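You operate a simulated robot arm through the tools that you are given. There is no shell and no other tool.

You are at the controls of a simulated robot arm. One attempt, no reset.

TASK
Push the jar on the long belt up to the exit gate and reject it.
Fine: shut the gate first and open it again after; the jar ends standing in the yellow crate.

The check looks at the end state, three seconds after you hand in, the way a careful person would. Anything else that was tipped, shoved, dropped, spilled or broken makes it a failure.

THE ROBOT
A 7-joint arm with a two-finger parallel gripper, fixed in place. Base frame: the origin is at the foot of the arm, x ahead of it, y to its left, z up. Readings come in m, degrees, newtons and seconds.
With the tool pointing down near the work surface it reaches from about 0.38 to 0.9 m from the base axis. Its first joint turns from -143.0 to 143.0 degrees. Payload 3 kg.
The TCP is the grasp point between the finger pads, 0.03 m short of the fingertips. In the tool frame z runs along the fingers and y along their closing line. The gripper opens to 0.094 m. The fingers are 0.028 m wide and 0.01 m thick; the gripper's body (0.05 by 0.096 m) begins 0.055 m behind the TCP.
Orientation is that of the tool frame in the base frame, as a unit quaternion [w, x, y, z]. With the fingers straight down and closing along the base's y, the tool's x points along the base's -x, its y along +y and its z along -z.

THE INTERFACE
- The arm moves only by the tool jog_arm. Its argument "motion" is a list of rows, each a list of 7 numbers: the opening in per cent of the stroke, from 0 (shut) to 100 (fully open), then the shift along the tool's x, y, z in cm, then the turn, a rotation vector about the tool's x, y, z in degrees. In form: [[jaw, tx, ty, tz, ax, ay, az], ...]. A call has 1 to 20 rows; each row shifts and turns the commanded pose from where the row before left it, along the tool's axes as they then stand. Rows are played at 5 a second. More than 0.05 m and 8.6 degrees between two rows, or a gripper value outside its range, and nothing of the call is played. A pose out of reach is approached as far as the arm can. The call stops where the force on the tool passes 90 N (or 10 N more than at its start, if that is more) or the arm is blocked; 0.2 s more then pass. The fingers move at their own pace (about 0.072 m/s each) and stop on an object; they squeeze with about 21 N. The grip force told is the motor's: it shows also when the fingers shut on nothing. Time passes only in rows, and 0.2 s behind the last, so rows that do not move let the fingers close. It gives the time, the measured TCP pose, the force on the tool (base axes), the opening and the grip force at its end, in the units of the frame above (readings bear some noise), with the torque about the TCP (base axes, N m) and any sound that the robot's microphone picked up, and new pictures: "views" is both (left out), scene, wrist or none.
- Cameras (640 x 400 px; columns grow to the right, rows downward): "scene" is fixed at [0.0567, -0.5029, 1.6428]; the picture's right is [0.41, -0.91, 0.00], its down [-0.59, -0.27, -0.76] and it looks along [0.70, 0.31, -0.65] (base axes); focal length 347 px, centre (320, 200). "wrist" rides on the gripper at [0.076, 0.014, -0.102] in the tool frame; the picture's right is [-0.18, 0.98, 0.00], its down [-0.75, -0.14, -0.64] and it looks along [-0.63, -0.12, 0.77] (tool axes); focal length 243 px, centre (320, 200). There is no depth. A picture from a camera that has moved, and an enlarged one, comes with that camera's place and axes in the base frame and with its lens. The place of the scene camera against the robot may be out by one fixed shift of up to 0.018 m in any direction.
- close_up(camera, box): a new picture of the part [left, top, right, bottom] of that camera's present view, enlarged. It takes no simulated time.
- job_done(): hands the job in; it is judged then, once.

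Places have to be worked out from the pictures, the camera data and where the tool is seen. Open the gripper and draw the arm clear of the work before you hand the job in, unless the task says otherwise.

The tools are called after ">>>" as name(argument=value, ...) on one line, values as JSON. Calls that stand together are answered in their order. jog_arm: Moves the arm, as the interface text tells. Its arguments: {"type":"object","properties":{"motion":{"type":"array","items":{"type":"array","items":{"type":"number"}}},"views":{"type":"string","enum":["both","scene","wrist","none"]}},"required":["motion"]} The other tools are called the same way: close_up (camera, box) takes an enlarged picture of a part of a camera's view; job_done () hands the job in.

At the start:

```text
time: 0.0
ee_pos: [0.6717, -0.214, 1.154]
ee_rot: [0.0, 0.0, 1.0, 0.0]
force: [-0.3, -0.5, 0.1]
moment: [0.02, 0.01, -0.01]
grip_width: 0.094
grip_force: 0.0
```

scene: 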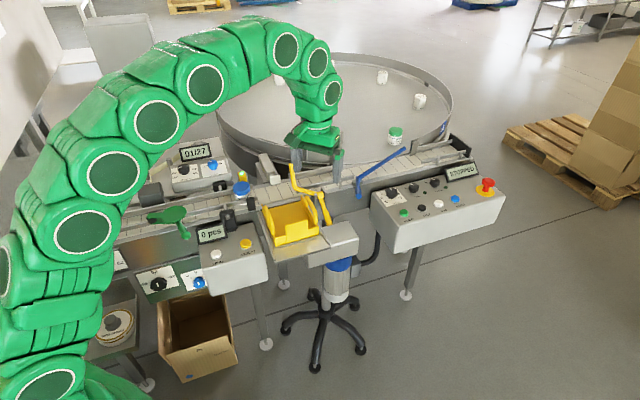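
wrist: 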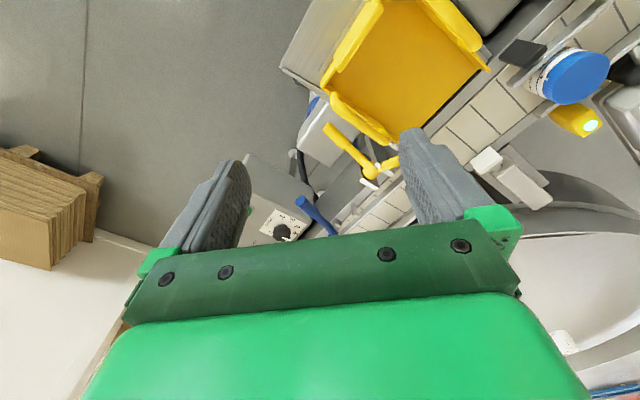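

I start by looking closely at the scene to identify the belt, gate, jar and crate before moving anything.

>>> close_up(camera="scene", box=[220, 130, 380, 250])

>>> close_up(camera="scene", box=[100, 130, 280, 300])

>>> close_up(camera="scene", box=[340, 110, 520, 250])

>>> close_up(camera="wrist", box=[240, 0, 640, 250])

```text
3.33 times, centred on (300, 190) of scene
camera zoom: at [0.0567, -0.5029, 1.6428], right [0.41, -0.91, 0.0], down [-0.59, -0.27, -0.76], along [0.7, 0.31, -0.65], focal length 1155 px, centre (387, 233)
```

zoom: 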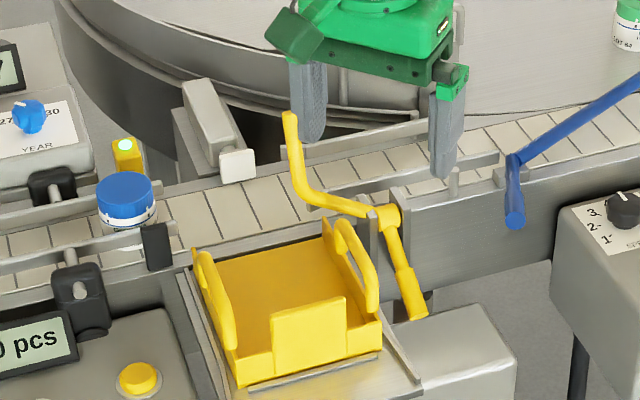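

```text
2.35 times, centred on (190, 215) of scene
camera zoom: at [0.0567, -0.5029, 1.6428], right [0.41, -0.91, 0.0], down [-0.59, -0.27, -0.76], along [0.7, 0.31, -0.65], focal length 816 px, centre (626, 165)
```

zoom: 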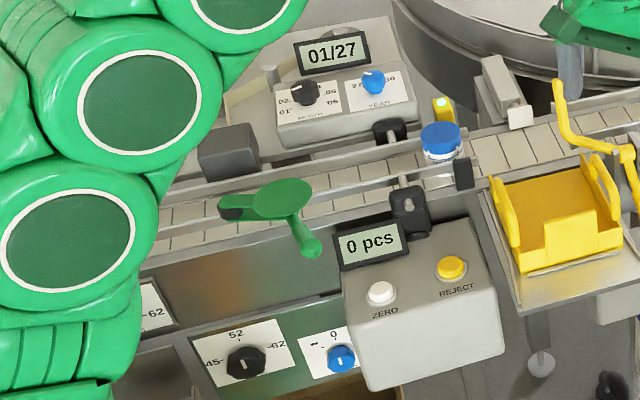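

```text
2.86 times, centred on (430, 180) of scene
camera zoom: at [0.0567, -0.5029, 1.6428], right [0.41, -0.91, 0.0], down [-0.59, -0.27, -0.76], along [0.7, 0.31, -0.65], focal length 990 px, centre (6, 257)
```

zoom: 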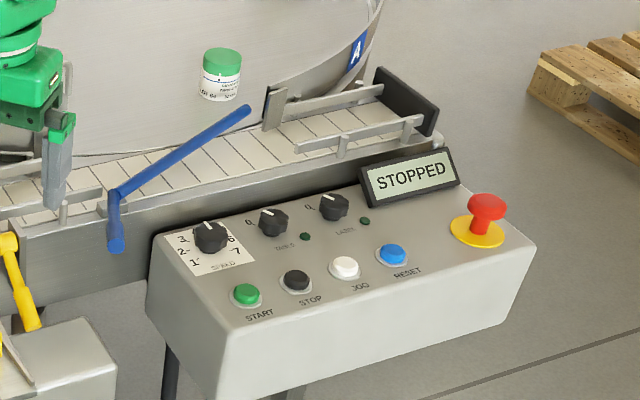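

```text
1.60 times, centred on (440, 125) of wrist
camera zoom: at [0.5961, -0.1986, 1.257], right [0.18, 0.98, 0.0], down [0.75, -0.14, 0.64], along [0.63, -0.12, -0.77], focal length 388 px, centre (128, 320)
```

zoom: 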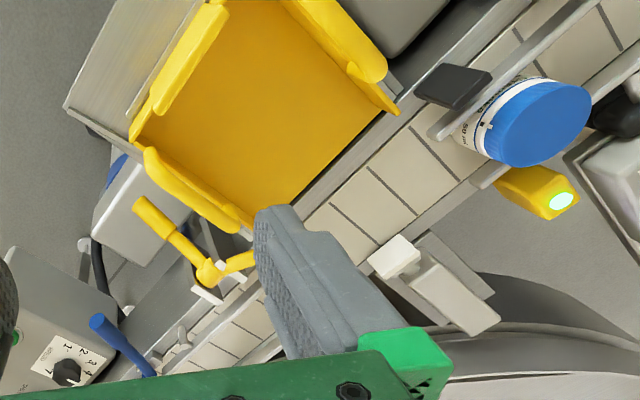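

The jar (blue lid) looks to be near [0.69, 0.03], lid top about z 1.01, with the belt stopped; the yellow lever at the downstream edge of the crate seems to be the gate and the white-tipped pusher stands opposite the crate. I raise the arm and shift it left for a better wrist view to triangulate.

>>> jog_arm(motion=[[100, 0, 0, -5, 0, 0, 0], [100, 0, 0, -5, 0, 0, 0], [100, 0, 3, -4, 0, 0, 0], [100, 3, 3, 0, 0, 0, 0], [100, 3, 3, 0, 0, 0, 0], [100, 0, 0, 0, 0, 0, 0]])

```text
time: 1.4
ee_pos: [0.5985, -0.1339, 1.2684]
ee_rot: [0.0, 0.0, 1.0, 0.0]
force: [0.2, 0.4, -0.8]
moment: [-0.01, 0.02, 0.0]
grip_width: 0.0939
grip_force: 0.0
out of reach, approached as far as the arm can: row 3
camera wrist: at [0.523, -0.12, 1.3717], right [0.18, 0.98, 0.0], down [0.75, -0.14, 0.64], along [0.63, -0.12, -0.77], focal length 243 px, centre (320, 200)
```

scene: 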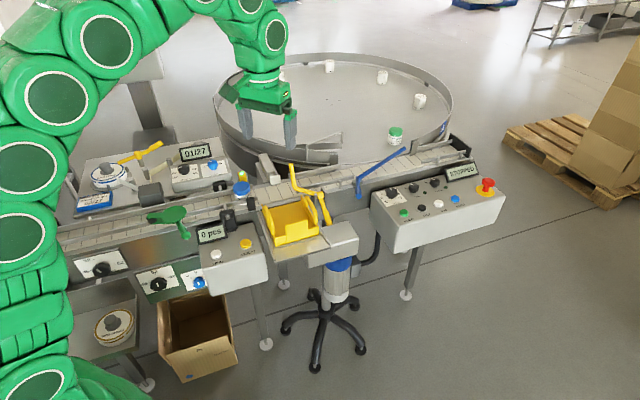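
wrist: 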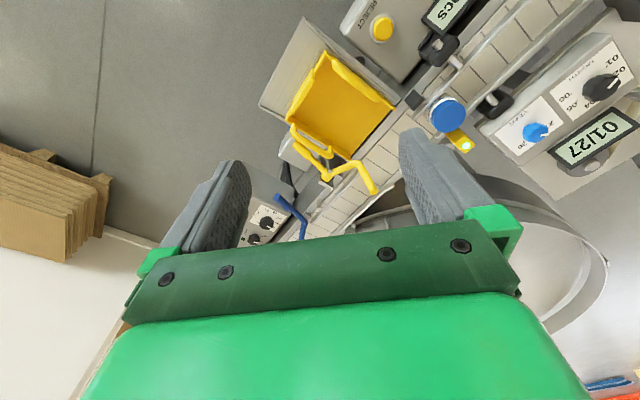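

>>> close_up(camera="wrist", box=[250, 20, 480, 240])

>>> close_up(camera="scene", box=[220, 140, 360, 250])

>>> close_up(camera="wrist", box=[380, 0, 640, 160])

>>> close_up(camera="scene", box=[60, 130, 260, 270])

```text
1.82 times, centred on (365, 130) of wrist
camera zoom: at [0.523, -0.12, 1.3717], right [0.18, 0.98, 0.0], down [0.75, -0.14, 0.64], along [0.63, -0.12, -0.77], focal length 441 px, centre (238, 327)
```

zoom: 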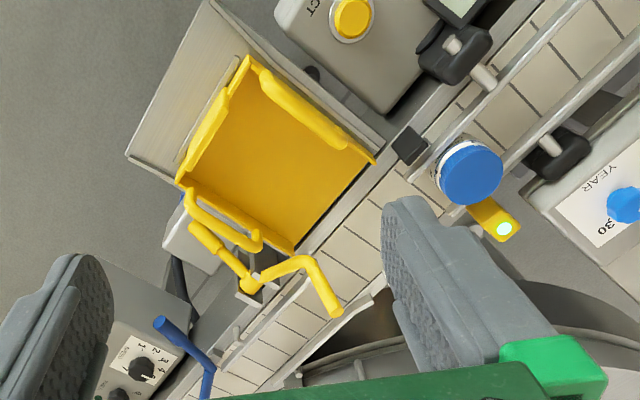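

```text
3.64 times, centred on (290, 195) of scene
camera zoom: at [0.0567, -0.5029, 1.6428], right [0.41, -0.91, 0.0], down [-0.59, -0.27, -0.76], along [0.7, 0.31, -0.65], focal length 1260 px, centre (429, 218)
```

zoom: 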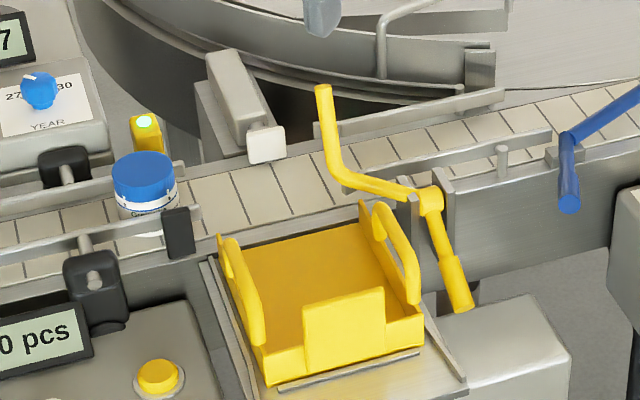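

```text
2.46 times, centred on (510, 80) of wrist
camera zoom: at [0.523, -0.12, 1.3717], right [0.18, 0.98, 0.0], down [0.75, -0.14, 0.64], along [0.63, -0.12, -0.77], focal length 597 px, centre (-148, 495)
```

zoom: 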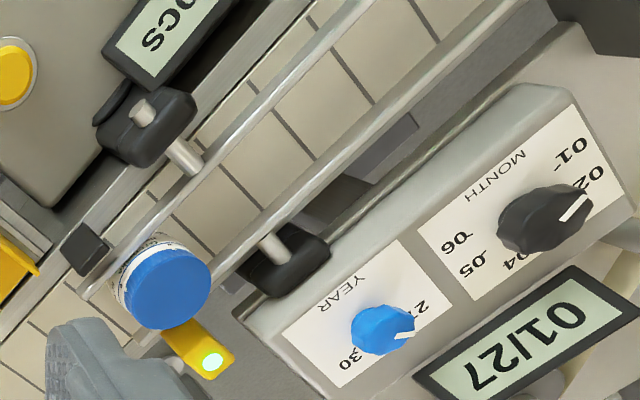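

```text
2.86 times, centred on (160, 200) of scene
camera zoom: at [0.0567, -0.5029, 1.6428], right [0.41, -0.91, 0.0], down [-0.59, -0.27, -0.76], along [0.7, 0.31, -0.65], focal length 990 px, centre (777, 200)
```

zoom: 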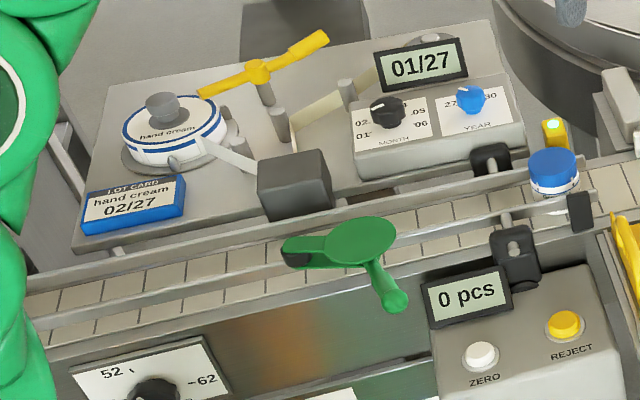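

The yellow lever appears to be a crank: its rod stands upright at the belt's front rail (gate open) and its handle points out to the front. The belt runs diagonally, roughly along [0.72, -0.69]. I turn the tool so that the closing line is along the belt and look at the lever from closer.

>>> jog_arm(motion=[[100, -4, -2, 1, 0, 0, 0], [100, -3, -2.5, 2, 0, 0, -8.5], [100, 0, 0, 1, 0, 0, -8.5], [100, 0, 0, 0, 0, 0, -8.5], [100, 0, 0, 0, 0, 0, -8.5], [100, 0, 0, 0, 0, 0, -8.5], [100, 0, 0, 0, 0, 0, 0]])

```text
time: 3.0
ee_pos: [0.667, -0.1771, 1.2278]
ee_rot: [0.001, -0.364, 0.932, 0.001]
force: [0.0, -0.1, -0.2]
moment: [0.0, 0.02, 0.0]
grip_width: 0.0937
grip_force: 0.0
camera wrist: at [0.602, -0.219, 1.3311], right [-0.53, 0.85, 0.0], down [0.65, 0.41, 0.64], along [0.54, 0.34, -0.77], focal length 243 px, centre (320, 200)
```

scene: 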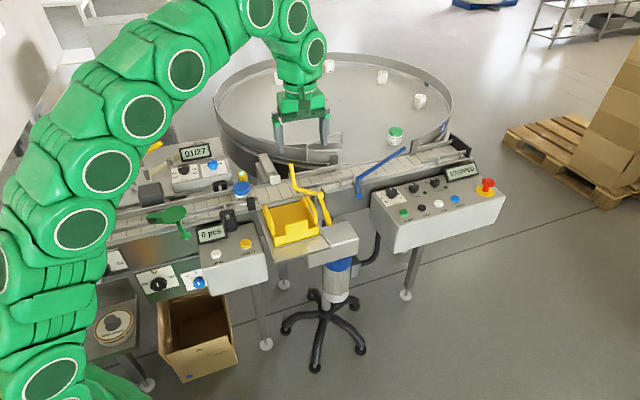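
wrist: 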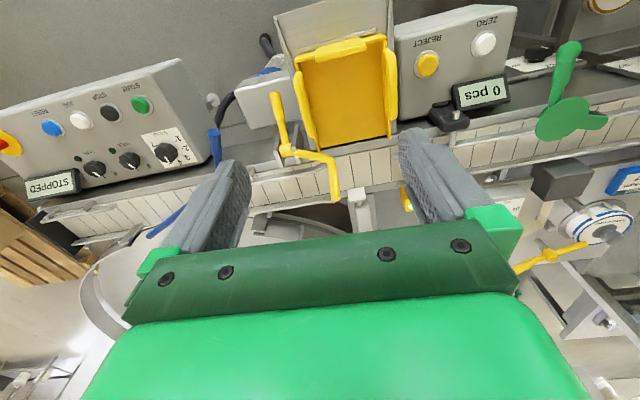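

Now the view is aligned nearly with the belt. I enlarge the lever, crate and pusher area.

>>> close_up(camera="wrist", box=[230, 20, 450, 230])

>>> close_up(camera="wrist", box=[20, 0, 640, 230])

>>> close_up(camera="scene", box=[220, 100, 360, 250])

```text
1.90 times, centred on (340, 125) of wrist
camera zoom: at [0.602, -0.219, 1.3311], right [-0.53, 0.85, 0.0], down [0.65, 0.41, 0.64], along [0.54, 0.34, -0.77], focal length 462 px, centre (282, 343)
```

zoom: 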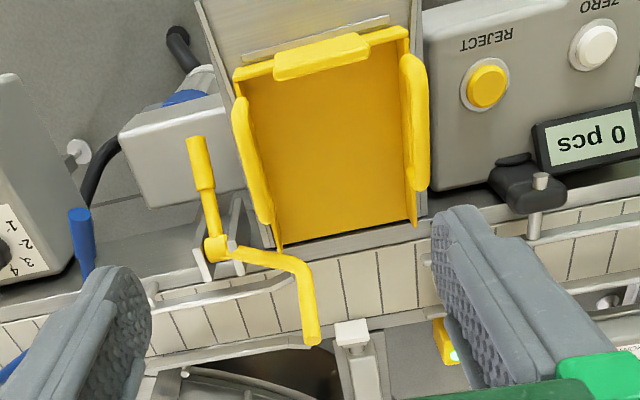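

```text
1.03 times, centred on (330, 115) of wrist (not enlarged: the box is as wide or as high as the picture)
camera zoom: at [0.602, -0.219, 1.3311], right [-0.53, 0.85, 0.0], down [0.65, 0.41, 0.64], along [0.54, 0.34, -0.77], focal length 250 px, centre (310, 288)
```

zoom: 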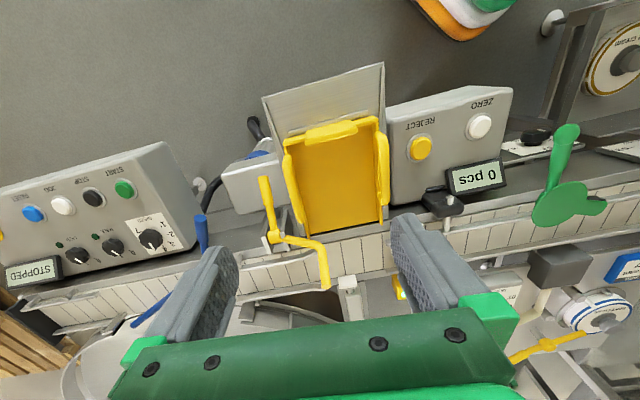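

```text
2.67 times, centred on (290, 175) of scene
camera zoom: at [0.0567, -0.5029, 1.6428], right [0.41, -0.91, 0.0], down [-0.59, -0.27, -0.76], along [0.7, 0.31, -0.65], focal length 924 px, centre (400, 267)
```

zoom: 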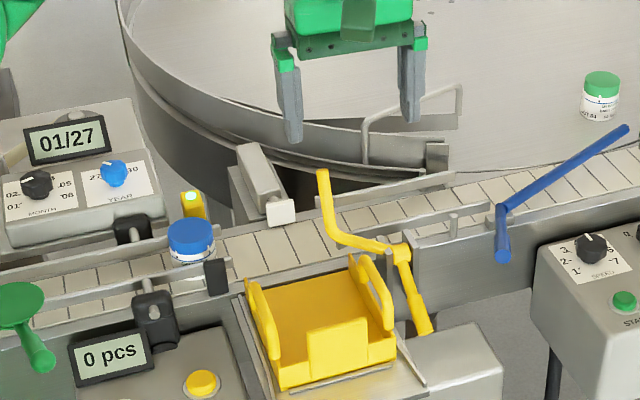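

Triangulating with a corrected scene camera, I get: lever pivot ≈ [0.801,-0.163,0.958], rod tip ≈ [0.779,-0.080,1.059], handle end ≈ [0.747,-0.218,0.902], jar lid ≈ [0.701,0.054,0.989]. The belt runs at -45°, and the gate should fall across the belt when the rod is pushed back. I close the fingers and go in front of the rod.

>>> jog_arm(motion=[[0, 0, 0, 0, 0, 0, -2.4], [0, -3.5, -0.5, 2, 0, 0, 0], [0, -3, -0.4, 3, 0, 0, 0], [0, -3, -0.4, 3, 0, 0, 0], [0, 0, 0, 2.8, 0, 0, 0], [0, 0, 0, 0, 0, 0, 0]])

```text
time: 4.4
ee_pos: [0.7446, -0.12, 1.1211]
ee_rot: [0.0, -0.382, 0.924, 0.001]
force: [-0.6, 0.1, 0.3]
moment: [-0.02, -0.01, 0.0]
grip_width: 0.0
grip_force: 20.8
camera wrist: at [0.6818, -0.1638, 1.2238], right [-0.56, 0.83, 0.0], down [0.63, 0.43, 0.64], along [0.53, 0.36, -0.77], focal length 243 px, centre (320, 200)
```

scene: 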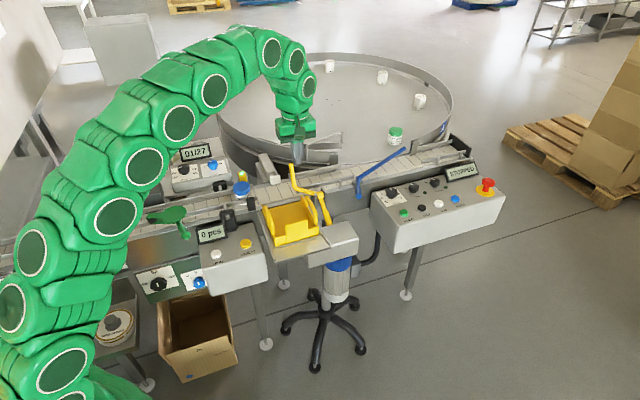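
wrist: 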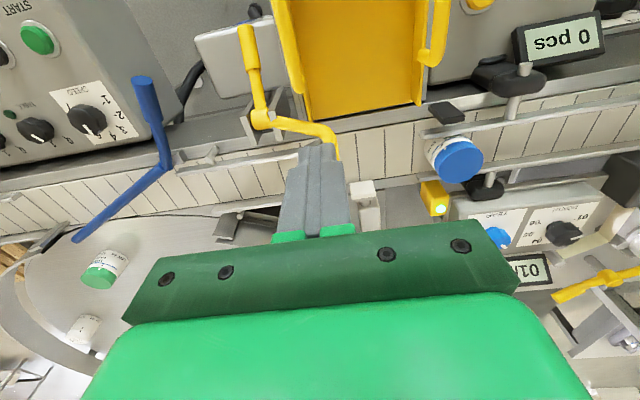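

The closed fingers are above the front of the rod. I check their alignment in enlarged views before descending.

>>> close_up(camera="wrist", box=[220, 20, 500, 240])

>>> close_up(camera="scene", box=[230, 110, 350, 230])

```text
1.82 times, centred on (360, 130) of wrist
camera zoom: at [0.6818, -0.1638, 1.2238], right [-0.56, 0.83, 0.0], down [0.63, 0.43, 0.64], along [0.53, 0.36, -0.77], focal length 441 px, centre (247, 327)
```

zoom: 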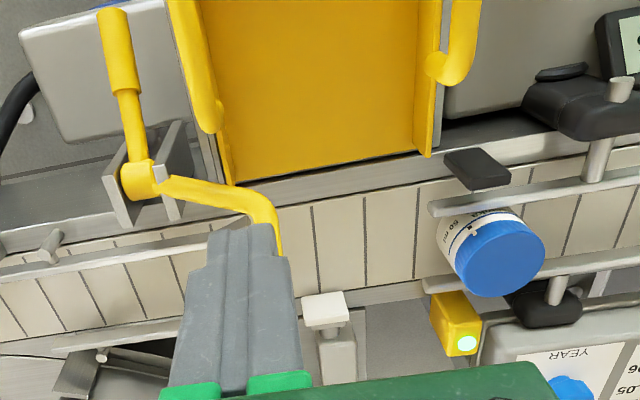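

```text
3.33 times, centred on (290, 170) of scene
camera zoom: at [0.0567, -0.5029, 1.6428], right [0.41, -0.91, 0.0], down [-0.59, -0.27, -0.76], along [0.7, 0.31, -0.65], focal length 1155 px, centre (420, 300)
```

zoom: 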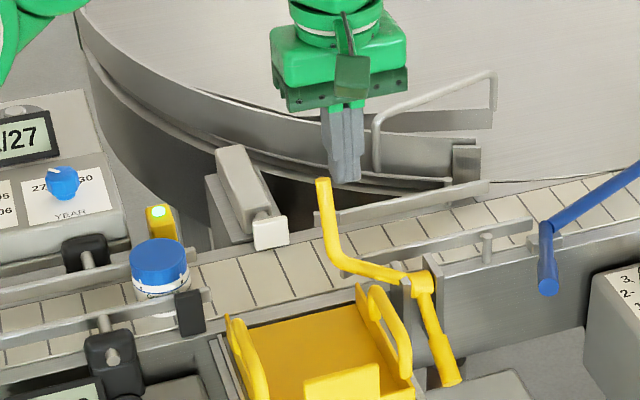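

The rod is at about s=0.608 along the belt, right behind the fingertips. I descend in front of it, then sweep backward and down along its arc in steps.

>>> jog_arm(motion=[[0, 0, 0.3, 3, 0, 0, 0], [0, 0, 0, 3.1, 0, 0, 0], [0, -1.5, 0, 0, 0, 0, 0], [0, -1.5, 0, 0, 0, 0, 0], [0, 0, 0, 0, 0, 0, 0]])

```text
time: 5.6
ee_pos: [0.7628, -0.0955, 1.0602]
ee_rot: [0.0, -0.382, 0.924, 0.0]
force: [-1.4, 0.1, 0.3]
moment: [-0.01, 0.02, 0.01]
grip_width: 0.0001
grip_force: 20.9
camera wrist: at [0.6996, -0.1389, 1.1627], right [-0.56, 0.83, 0.0], down [0.63, 0.43, 0.64], along [0.53, 0.36, -0.77], focal length 243 px, centre (320, 200)
```

scene: 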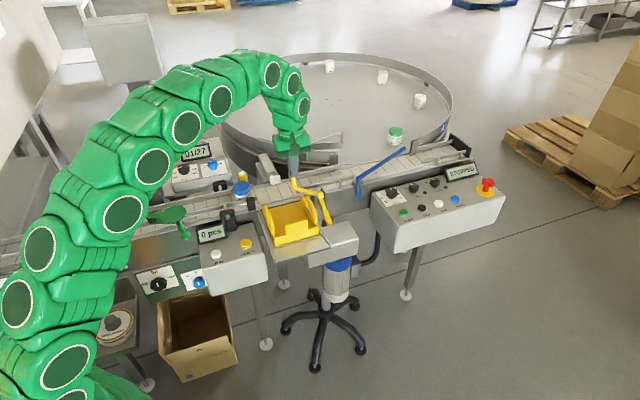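
wrist: 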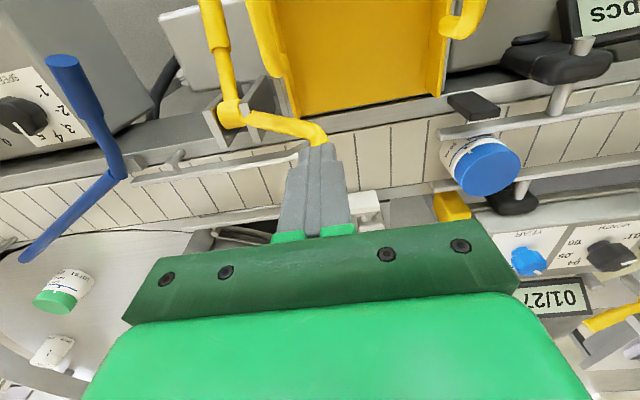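

Fingertips should now be touching the rod; I check whether it has begun to swing.

>>> close_up(camera="scene", box=[230, 110, 350, 230])

```text
3.33 times, centred on (290, 170) of scene
camera zoom: at [0.0567, -0.5029, 1.6428], right [0.41, -0.91, 0.0], down [-0.59, -0.27, -0.76], along [0.7, 0.31, -0.65], focal length 1155 px, centre (420, 300)
```

zoom: 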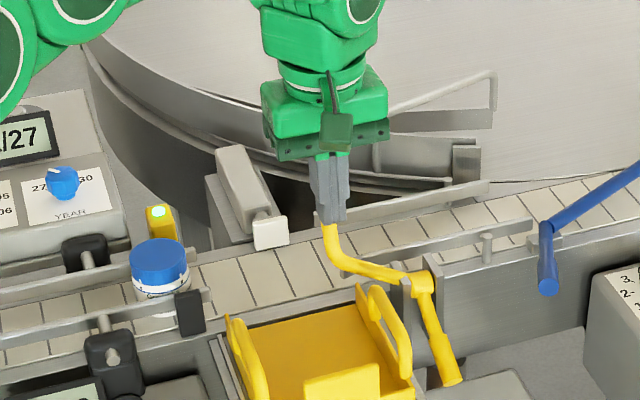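

The finger sits in front of the rod as planned. I sweep it back and down along the arc.

>>> jog_arm(motion=[[0, -0.8, 0, 0.1, 0, 0, 0], [0, -0.9, 0, 0.3, 0, 0, 0], [0, -1.0, 0, 0.9, 0, 0, 0], [0, -1.0, 0, 1.2, 0, 0, 0], [0, 0, 0, 0, 0, 0, 0]])

>>> close_up(camera="scene", box=[230, 110, 350, 230])

```text
time: 6.8
ee_pos: [0.7882, -0.0712, 1.0343]
ee_rot: [0.0, -0.381, 0.924, -0.001]
force: [-0.8, -0.1, 0.3]
moment: [0.0, -0.03, 0.0]
grip_width: 0.0002
grip_force: 21.0
camera wrist: at [0.7246, -0.1142, 1.1368], right [-0.56, 0.83, 0.0], down [0.63, 0.43, 0.64], along [0.53, 0.36, -0.77], focal length 243 px, centre (320, 200)
```

scene: 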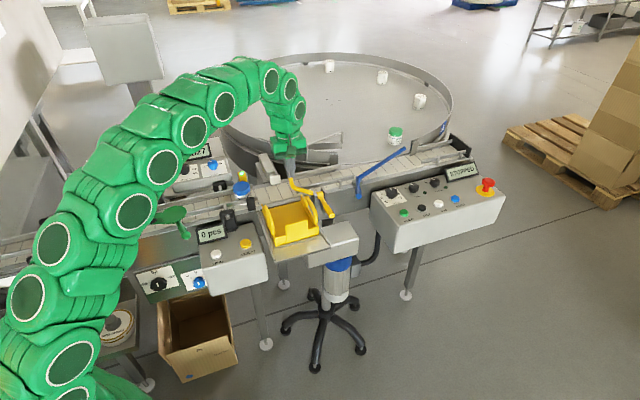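
wrist: 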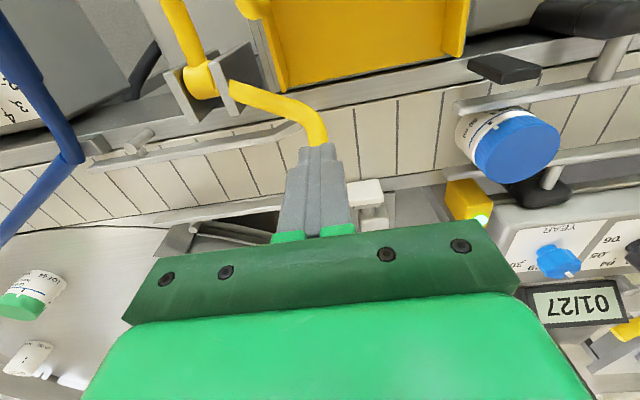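

```text
3.33 times, centred on (290, 170) of scene
camera zoom: at [0.0567, -0.5029, 1.6428], right [0.41, -0.91, 0.0], down [-0.59, -0.27, -0.76], along [0.7, 0.31, -0.65], focal length 1155 px, centre (420, 300)
```

zoom: 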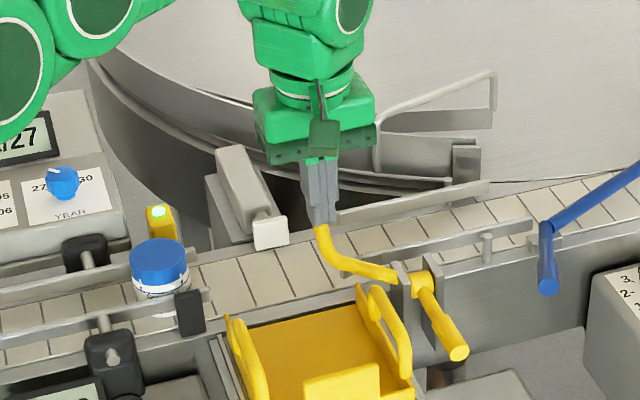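

The lever turns as predicted, with the handle rising. I continue down along the arc.

>>> jog_arm(motion=[[0, -0.7, 0, 0.9, 0, 0, 0], [0, -0.5, 0, 1.0, 0, 0, 0], [0, -0.3, 0, 1.0, 0, 0, 0], [0, 0, 0, 0.6, 0, 0, 0], [0, 0, 0, 0, 0, 0, 0]])

>>> close_up(camera="scene", box=[230, 110, 350, 230])

```text
time: 8.0
ee_pos: [0.7991, -0.0594, 1.0003]
ee_rot: [0.0, -0.382, 0.924, 0.0]
force: [0.2, 0.6, -0.5]
moment: [0.0, -0.02, 0.01]
grip_width: 0.0002
grip_force: 20.4
camera wrist: at [0.7364, -0.1031, 1.1023], right [-0.56, 0.83, 0.0], down [0.63, 0.43, 0.64], along [0.53, 0.36, -0.77], focal length 243 px, centre (320, 200)
```

scene: 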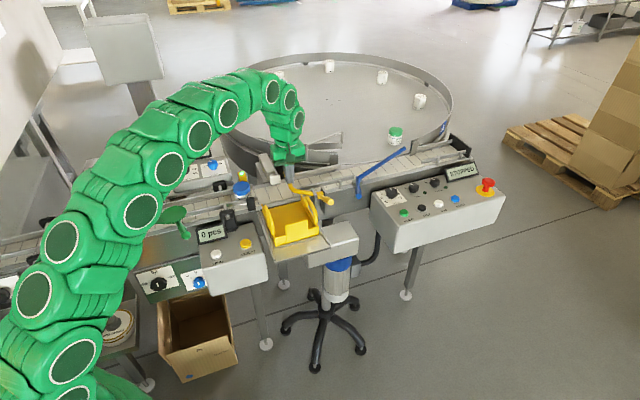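
wrist: 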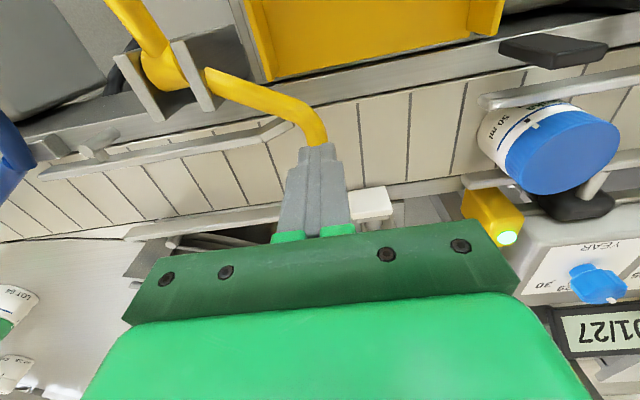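

```text
3.33 times, centred on (290, 170) of scene
camera zoom: at [0.0567, -0.5029, 1.6428], right [0.41, -0.91, 0.0], down [-0.59, -0.27, -0.76], along [0.7, 0.31, -0.65], focal length 1155 px, centre (420, 300)
```

zoom: 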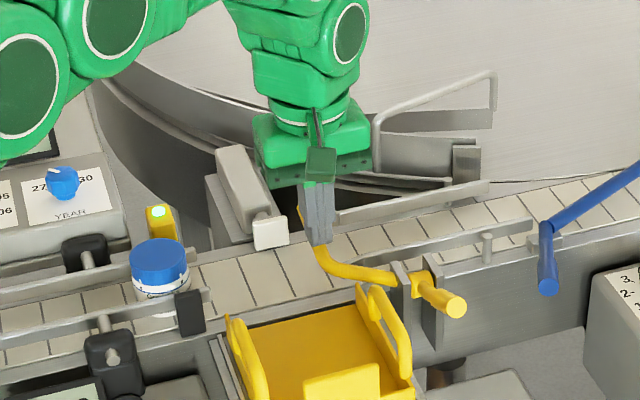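

Almost horizontal, with no resistance yet. I keep pressing down in small steps to reach the stop.

>>> jog_arm(motion=[[0, 0, 0, 0.4, 0, 0, 0], [0, 0, 0, 0.4, 0, 0, 0], [0, 0, 0, 0.4, 0, 0, 0], [0, 0, 0, 0, 0, 0, 0]])

>>> close_up(camera="scene", box=[230, 110, 350, 230])

```text
time: 9.0
ee_pos: [0.7983, -0.0599, 0.9883]
ee_rot: [-0.001, -0.382, 0.924, 0.0]
force: [0.6, 0.4, 0.4]
moment: [0.01, 0.01, 0.0]
grip_width: 0.0002
grip_force: 21.2
camera wrist: at [0.736, -0.1033, 1.0907], right [-0.56, 0.83, 0.0], down [0.63, 0.43, 0.64], along [0.53, 0.36, -0.77], focal length 243 px, centre (320, 200)
```

scene: 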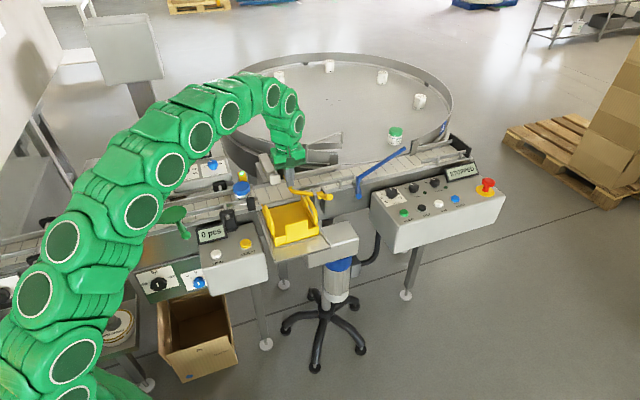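
wrist: 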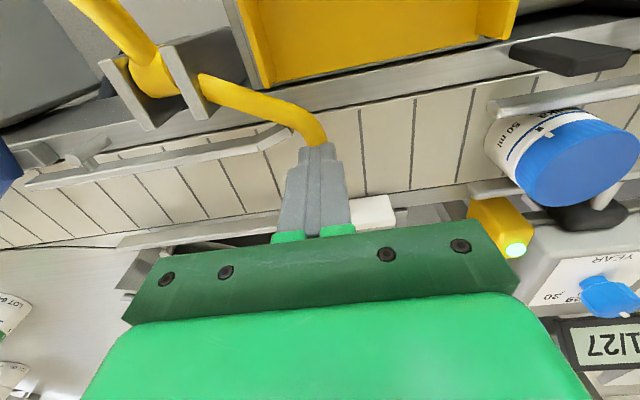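

```text
3.33 times, centred on (290, 170) of scene
camera zoom: at [0.0567, -0.5029, 1.6428], right [0.41, -0.91, 0.0], down [-0.59, -0.27, -0.76], along [0.7, 0.31, -0.65], focal length 1155 px, centre (420, 300)
```

zoom: 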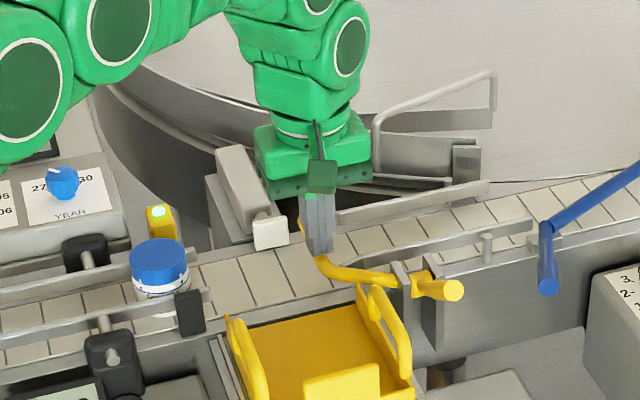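

Still turning freely with tip z≈0.958. I go on in small steps, watching force.

>>> jog_arm(motion=[[0, 0, 0, 0.3, 0, 0, 0], [0, 0, 0, 0.3, 0, 0, 0], [0, 0, 0, 0.3, 0, 0, 0], [0, 0, 0, 0, 0, 0, 0]])

>>> close_up(camera="scene", box=[230, 110, 350, 230])

```text
time: 10.0
ee_pos: [0.7987, -0.0594, 0.9797]
ee_rot: [0.0, -0.382, 0.924, 0.0]
force: [-0.1, -0.2, 0.3]
moment: [0.0, 0.01, 0.01]
grip_width: 0.0001
grip_force: 21.1
camera wrist: at [0.736, -0.1037, 1.0818], right [-0.56, 0.83, 0.0], down [0.63, 0.43, 0.64], along [0.53, 0.36, -0.77], focal length 243 px, centre (320, 200)
```

scene: 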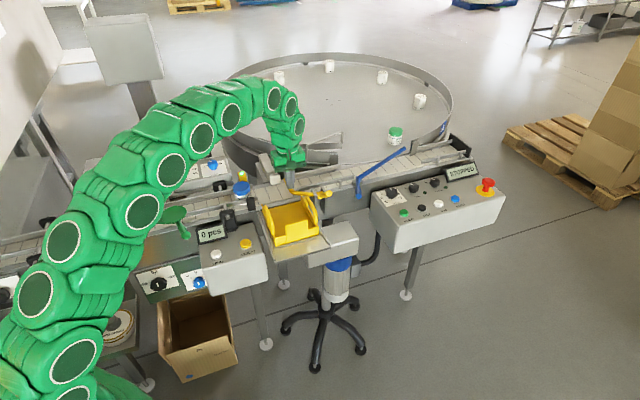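
wrist: 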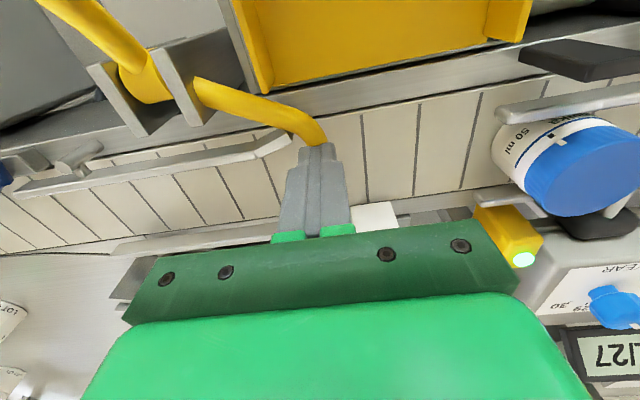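

```text
3.33 times, centred on (290, 170) of scene
camera zoom: at [0.0567, -0.5029, 1.6428], right [0.41, -0.91, 0.0], down [-0.59, -0.27, -0.76], along [0.7, 0.31, -0.65], focal length 1155 px, centre (420, 300)
```

zoom: 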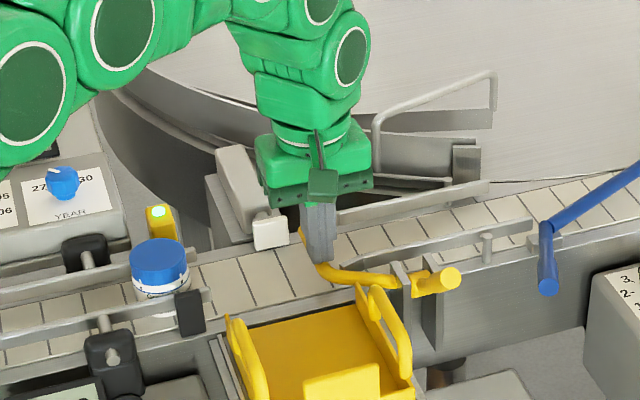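

The handle keeps rising; no stop yet. I continue pressing down.

>>> jog_arm(motion=[[0, 0, 0, 0.3, 0, 0, 0], [0, 0, 0, 0.3, 0, 0, 0], [0, 0, 0, 0.3, 0, 0, 0], [0, 0, 0, 0, 0, 0, 0]])

>>> close_up(camera="scene", box=[230, 110, 350, 230])

```text
time: 10.8
ee_pos: [0.7996, -0.0597, 0.9792]
ee_rot: [0.006, -0.382, 0.924, -0.002]
force: [-7.7, 1.0, 22.1]
moment: [-0.2, 0.38, -0.06]
grip_width: 0.0003
grip_force: 20.3
stopped in row 3: the force on the tool passed its limit at 96 N (the readings are from after the stop); the commanded pose is now the measured one
camera wrist: at [0.7359, -0.1037, 1.0808], right [-0.56, 0.83, -0.01], down [0.63, 0.43, 0.65], along [0.54, 0.36, -0.76], focal length 243 px, centre (320, 200)
```

scene: 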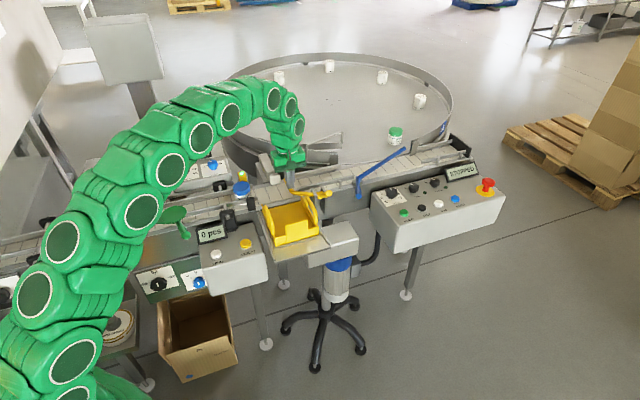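
wrist: 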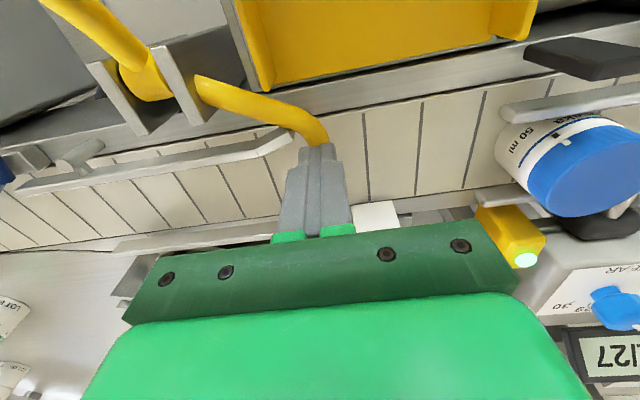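

```text
3.33 times, centred on (290, 170) of scene
camera zoom: at [0.0567, -0.5029, 1.6428], right [0.41, -0.91, 0.0], down [-0.59, -0.27, -0.76], along [0.7, 0.31, -0.65], focal length 1155 px, centre (420, 300)
```

zoom: 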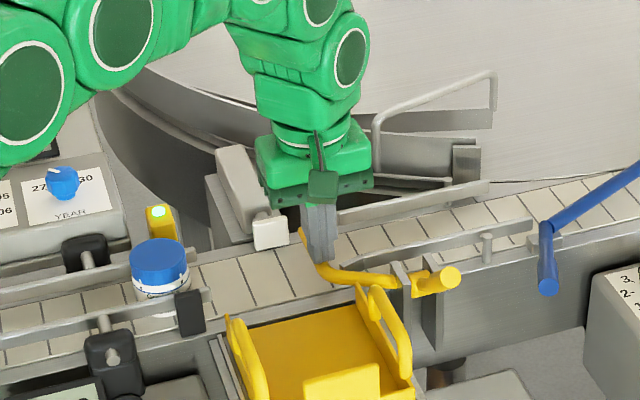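

The gate has reached its stop: the rod lies across the belt at z≈0.949, so it is shut. I raise the tool and go upstream behind the jar for a look.

>>> jog_arm(motion=[[0, 0, 0, -4, 0, 0, 0], [0, 0, 0, -4, 0, 0, 0], [0, 0, 0, -4, 0, 0, 0], [0, 0, 2, -4, 0, 0, 0], [0, 0, 4.5, 0, 0, 0, 0], [0, 0, 4.5, 0, 0, 0, 0], [0, 0, 4.5, 0, 0, 0, 0], [0, 0, 4, 0, 0, 0, 0], [0, 0, 0, 0, 0, 0, 0]])

>>> close_up(camera="scene", box=[200, 110, 350, 240])

>>> close_up(camera="wrist", box=[60, 20, 420, 245])

```text
time: 12.8
ee_pos: [0.6608, 0.0779, 1.1351]
ee_rot: [0.004, -0.383, 0.924, -0.001]
force: [-1.3, -0.2, -0.2]
moment: [0.01, -0.01, -0.02]
grip_width: 0.0001
grip_force: 21.0
camera wrist: at [0.5967, 0.0351, 1.2371], right [-0.56, 0.83, -0.01], down [0.63, 0.43, 0.65], along [0.54, 0.36, -0.76], focal length 243 px, centre (320, 200)
```

scene: 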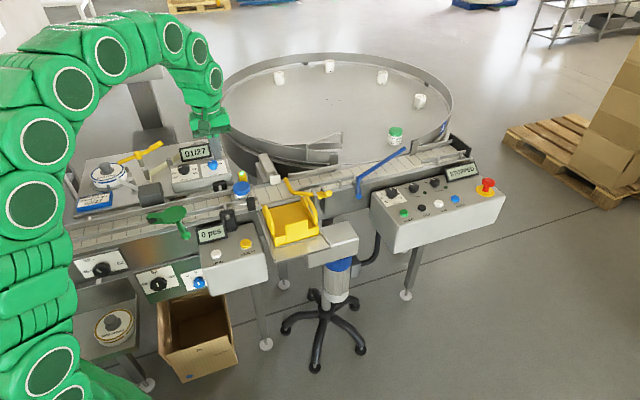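
wrist: 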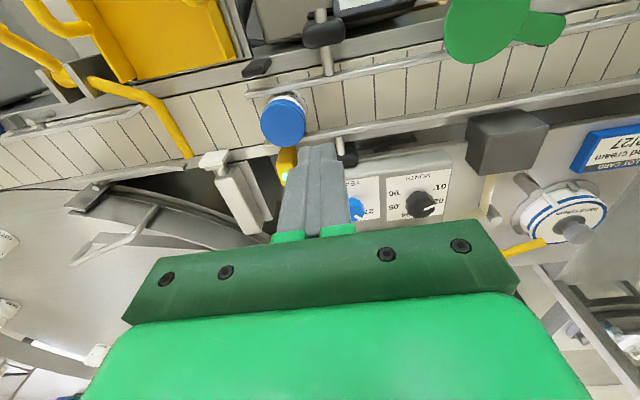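

```text
3.08 times, centred on (275, 175) of scene
camera zoom: at [0.0567, -0.5029, 1.6428], right [0.41, -0.91, 0.0], down [-0.59, -0.27, -0.76], along [0.7, 0.31, -0.65], focal length 1066 px, centre (458, 277)
```

zoom: 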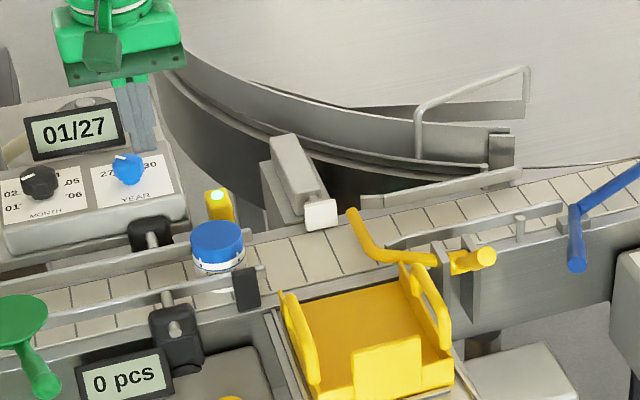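

```text
1.78 times, centred on (240, 132) of wrist
camera zoom: at [0.5967, 0.0351, 1.2371], right [-0.56, 0.83, -0.01], down [0.63, 0.43, 0.65], along [0.54, 0.36, -0.76], focal length 431 px, centre (462, 320)
```

zoom: 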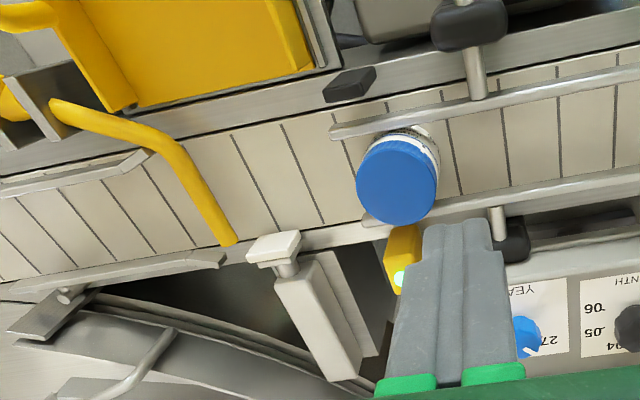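

The gate now lies across the belt. The jar is at about s=0.459 (along belt), q=0.543 (across), lid top ≈0.975. I remove the slight tilt, centre the closed fingers upstream of the jar and lower to just above lid height.

>>> jog_arm(motion=[[0, -1, 1, 2, -0.28, 0.38, 0], [0, -1.1, 0.7, 3, 0, 0, 0], [0, 0, 0, 3, 0, 0, 0], [0, 0, 0, 2.5, 0, 0, 0], [0, 0, 0, 0, 0, 0, 0]])

>>> close_up(camera="scene", box=[180, 120, 300, 240])

>>> close_up(camera="wrist", box=[160, 20, 480, 245])

```text
time: 13.9
ee_pos: [0.6635, 0.1067, 1.0295]
ee_rot: [0.0, -0.382, 0.924, -0.001]
force: [0.0, 1.0, -0.3]
moment: [0.01, -0.02, -0.01]
grip_width: 0.0
grip_force: 21.1
camera wrist: at [0.5995, 0.0629, 1.1325], right [-0.56, 0.83, 0.0], down [0.63, 0.43, 0.64], along [0.53, 0.36, -0.77], focal length 243 px, centre (320, 200)
```

scene: 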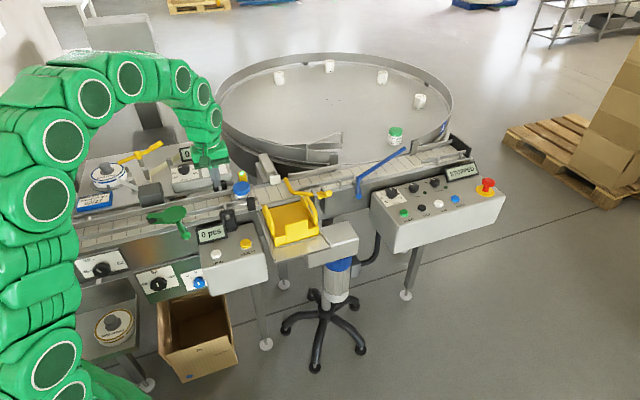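
wrist: 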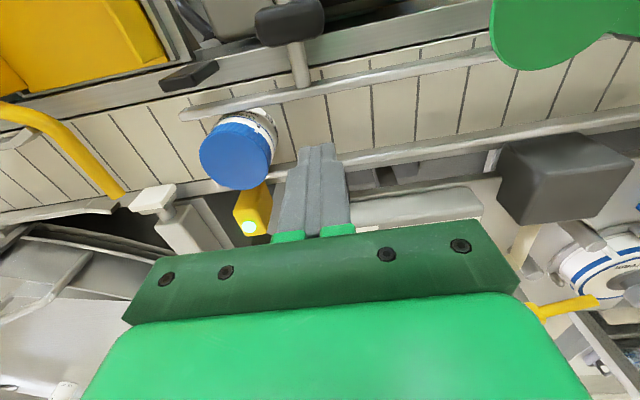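

```text
3.33 times, centred on (240, 180) of scene
camera zoom: at [0.0567, -0.5029, 1.6428], right [0.41, -0.91, 0.0], down [-0.59, -0.27, -0.76], along [0.7, 0.31, -0.65], focal length 1155 px, centre (587, 267)
```

zoom: 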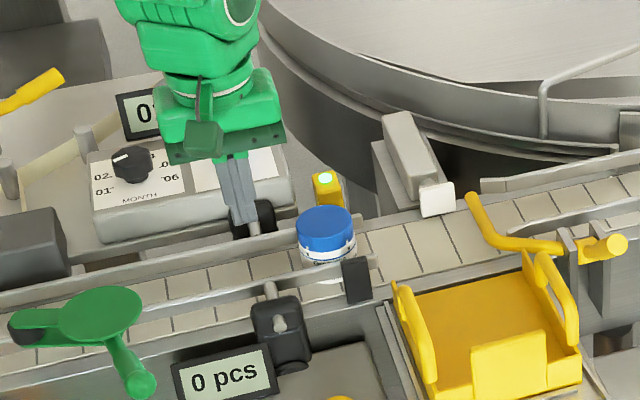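

```text
1.78 times, centred on (320, 132) of wrist
camera zoom: at [0.5995, 0.0629, 1.1325], right [-0.56, 0.83, 0.0], down [0.63, 0.43, 0.64], along [0.53, 0.36, -0.77], focal length 431 px, centre (320, 320)
```

zoom: 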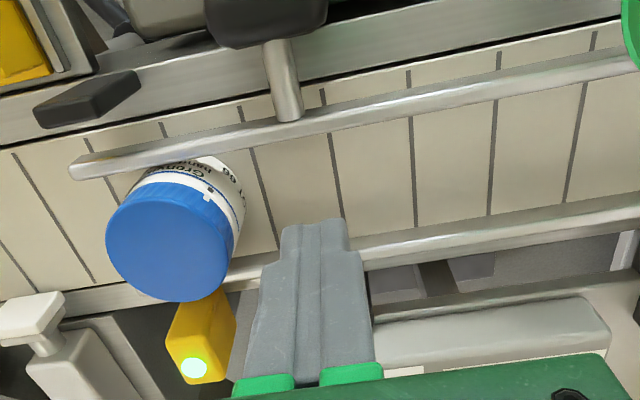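

The fingers sit centred between the guide rails (rail tops ≈0.953, rails at q≈0.515 and 0.575), about 4 cm upstream of the jar. I descend to fingertip z≈0.93 between the rails.

>>> jog_arm(motion=[[0, 0, 0, 2.5, 0, 0, 0], [0, 0, 0, 2.5, 0, 0, 0], [0, 0, 0, 2, 0, 0, 0], [0, 0, 0, 0, 0, 0, 0]])

>>> close_up(camera="scene", box=[180, 120, 300, 240])

>>> close_up(camera="wrist", box=[160, 20, 480, 245])

```text
time: 14.9
ee_pos: [0.6634, 0.1052, 0.9598]
ee_rot: [0.001, -0.383, 0.924, 0.0]
force: [-0.6, -0.2, 0.4]
moment: [0.02, 0.02, 0.0]
grip_width: 0.0
grip_force: 21.2
camera wrist: at [0.5998, 0.0623, 1.0624], right [-0.56, 0.83, 0.0], down [0.63, 0.43, 0.64], along [0.53, 0.36, -0.77], focal length 243 px, centre (320, 200)
```

scene: 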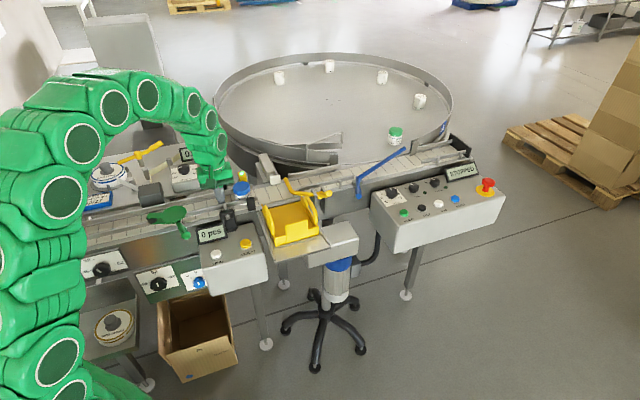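
wrist: 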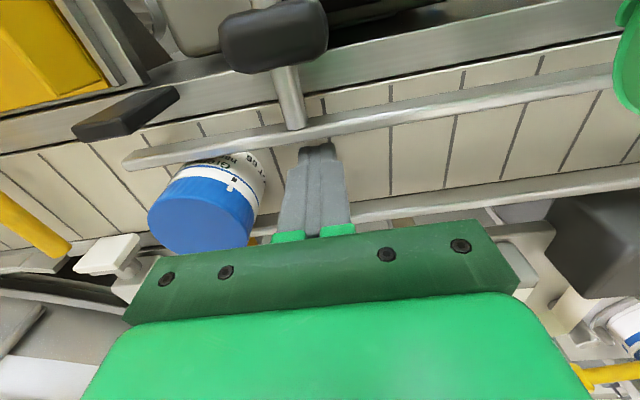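

```text
3.33 times, centred on (240, 180) of scene
camera zoom: at [0.0567, -0.5029, 1.6428], right [0.41, -0.91, 0.0], down [-0.59, -0.27, -0.76], along [0.7, 0.31, -0.65], focal length 1155 px, centre (587, 267)
```

zoom: 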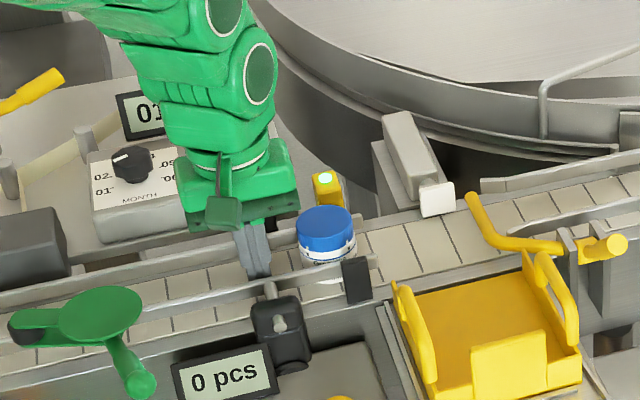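

```text
1.78 times, centred on (320, 132) of wrist
camera zoom: at [0.5998, 0.0623, 1.0624], right [-0.56, 0.83, 0.0], down [0.63, 0.43, 0.64], along [0.53, 0.36, -0.77], focal length 431 px, centre (320, 320)
```

zoom: 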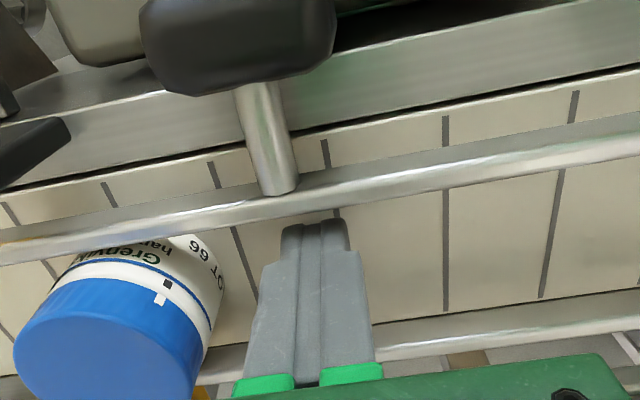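

The fingers are down between the rails behind the jar with no contact. The rails confirm the belt runs exactly at 45°, so I push downstream slowly along tool -y.

>>> jog_arm(motion=[[0, 0, -0.8, 0, 0, 0, 0], [0, 0, -0.8, 0, 0, 0, 0], [0, 0, -0.8, 0, 0, 0, 0], [0, 0, -0.8, 0, 0, 0, 0], [0, 0, -0.8, 0, 0, 0, 0], [0, 0, -0.8, 0, 0, 0, 0], [0, 0, -0.8, 0, 0, 0, 0], [0, 0, 0, 0, 0, 0, 0]])

>>> close_up(camera="scene", box=[200, 120, 320, 240])

>>> close_up(camera="wrist", box=[100, 20, 420, 245])

```text
time: 16.8
ee_pos: [0.7036, 0.0639, 0.9603]
ee_rot: [0.0, -0.382, 0.924, 0.0]
force: [-0.3, 0.2, -0.6]
moment: [0.0, 0.05, 0.02]
grip_width: 0.0
grip_force: 21.4
camera wrist: at [0.6407, 0.0211, 1.0626], right [-0.56, 0.83, 0.0], down [0.63, 0.43, 0.64], along [0.53, 0.36, -0.77], focal length 243 px, centre (320, 200)
```

scene: 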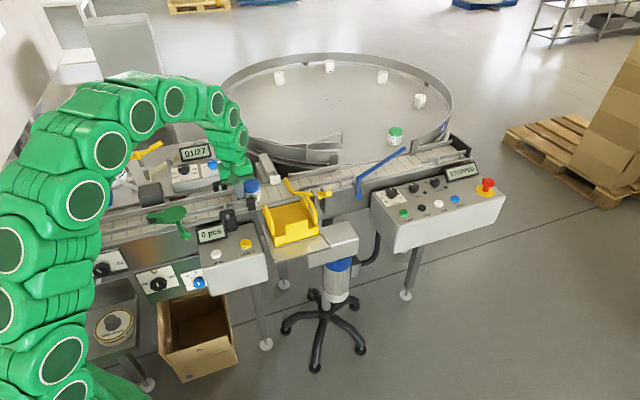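
wrist: 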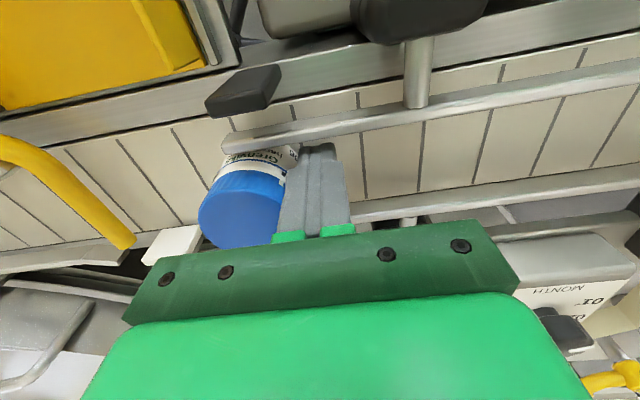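

```text
3.33 times, centred on (260, 180) of scene
camera zoom: at [0.0567, -0.5029, 1.6428], right [0.41, -0.91, 0.0], down [-0.59, -0.27, -0.76], along [0.7, 0.31, -0.65], focal length 1155 px, centre (520, 267)
```

zoom: 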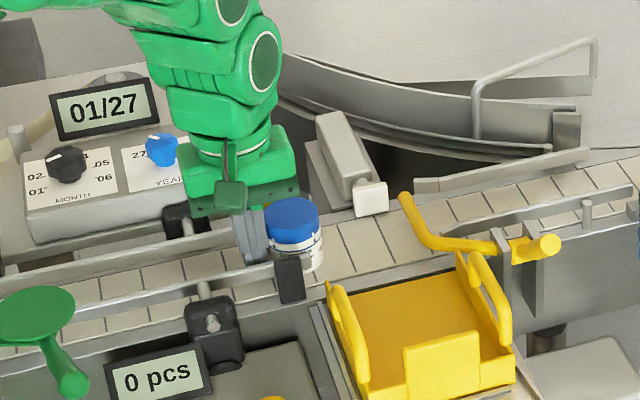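

```text
1.78 times, centred on (260, 132) of wrist
camera zoom: at [0.6407, 0.0211, 1.0626], right [-0.56, 0.83, 0.0], down [0.63, 0.43, 0.64], along [0.53, 0.36, -0.77], focal length 431 px, centre (427, 320)
```

zoom: 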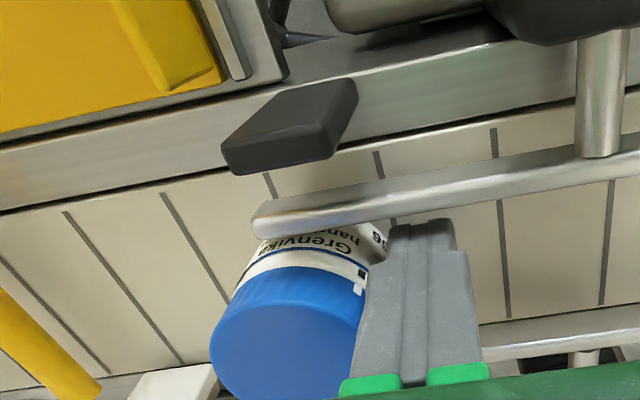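

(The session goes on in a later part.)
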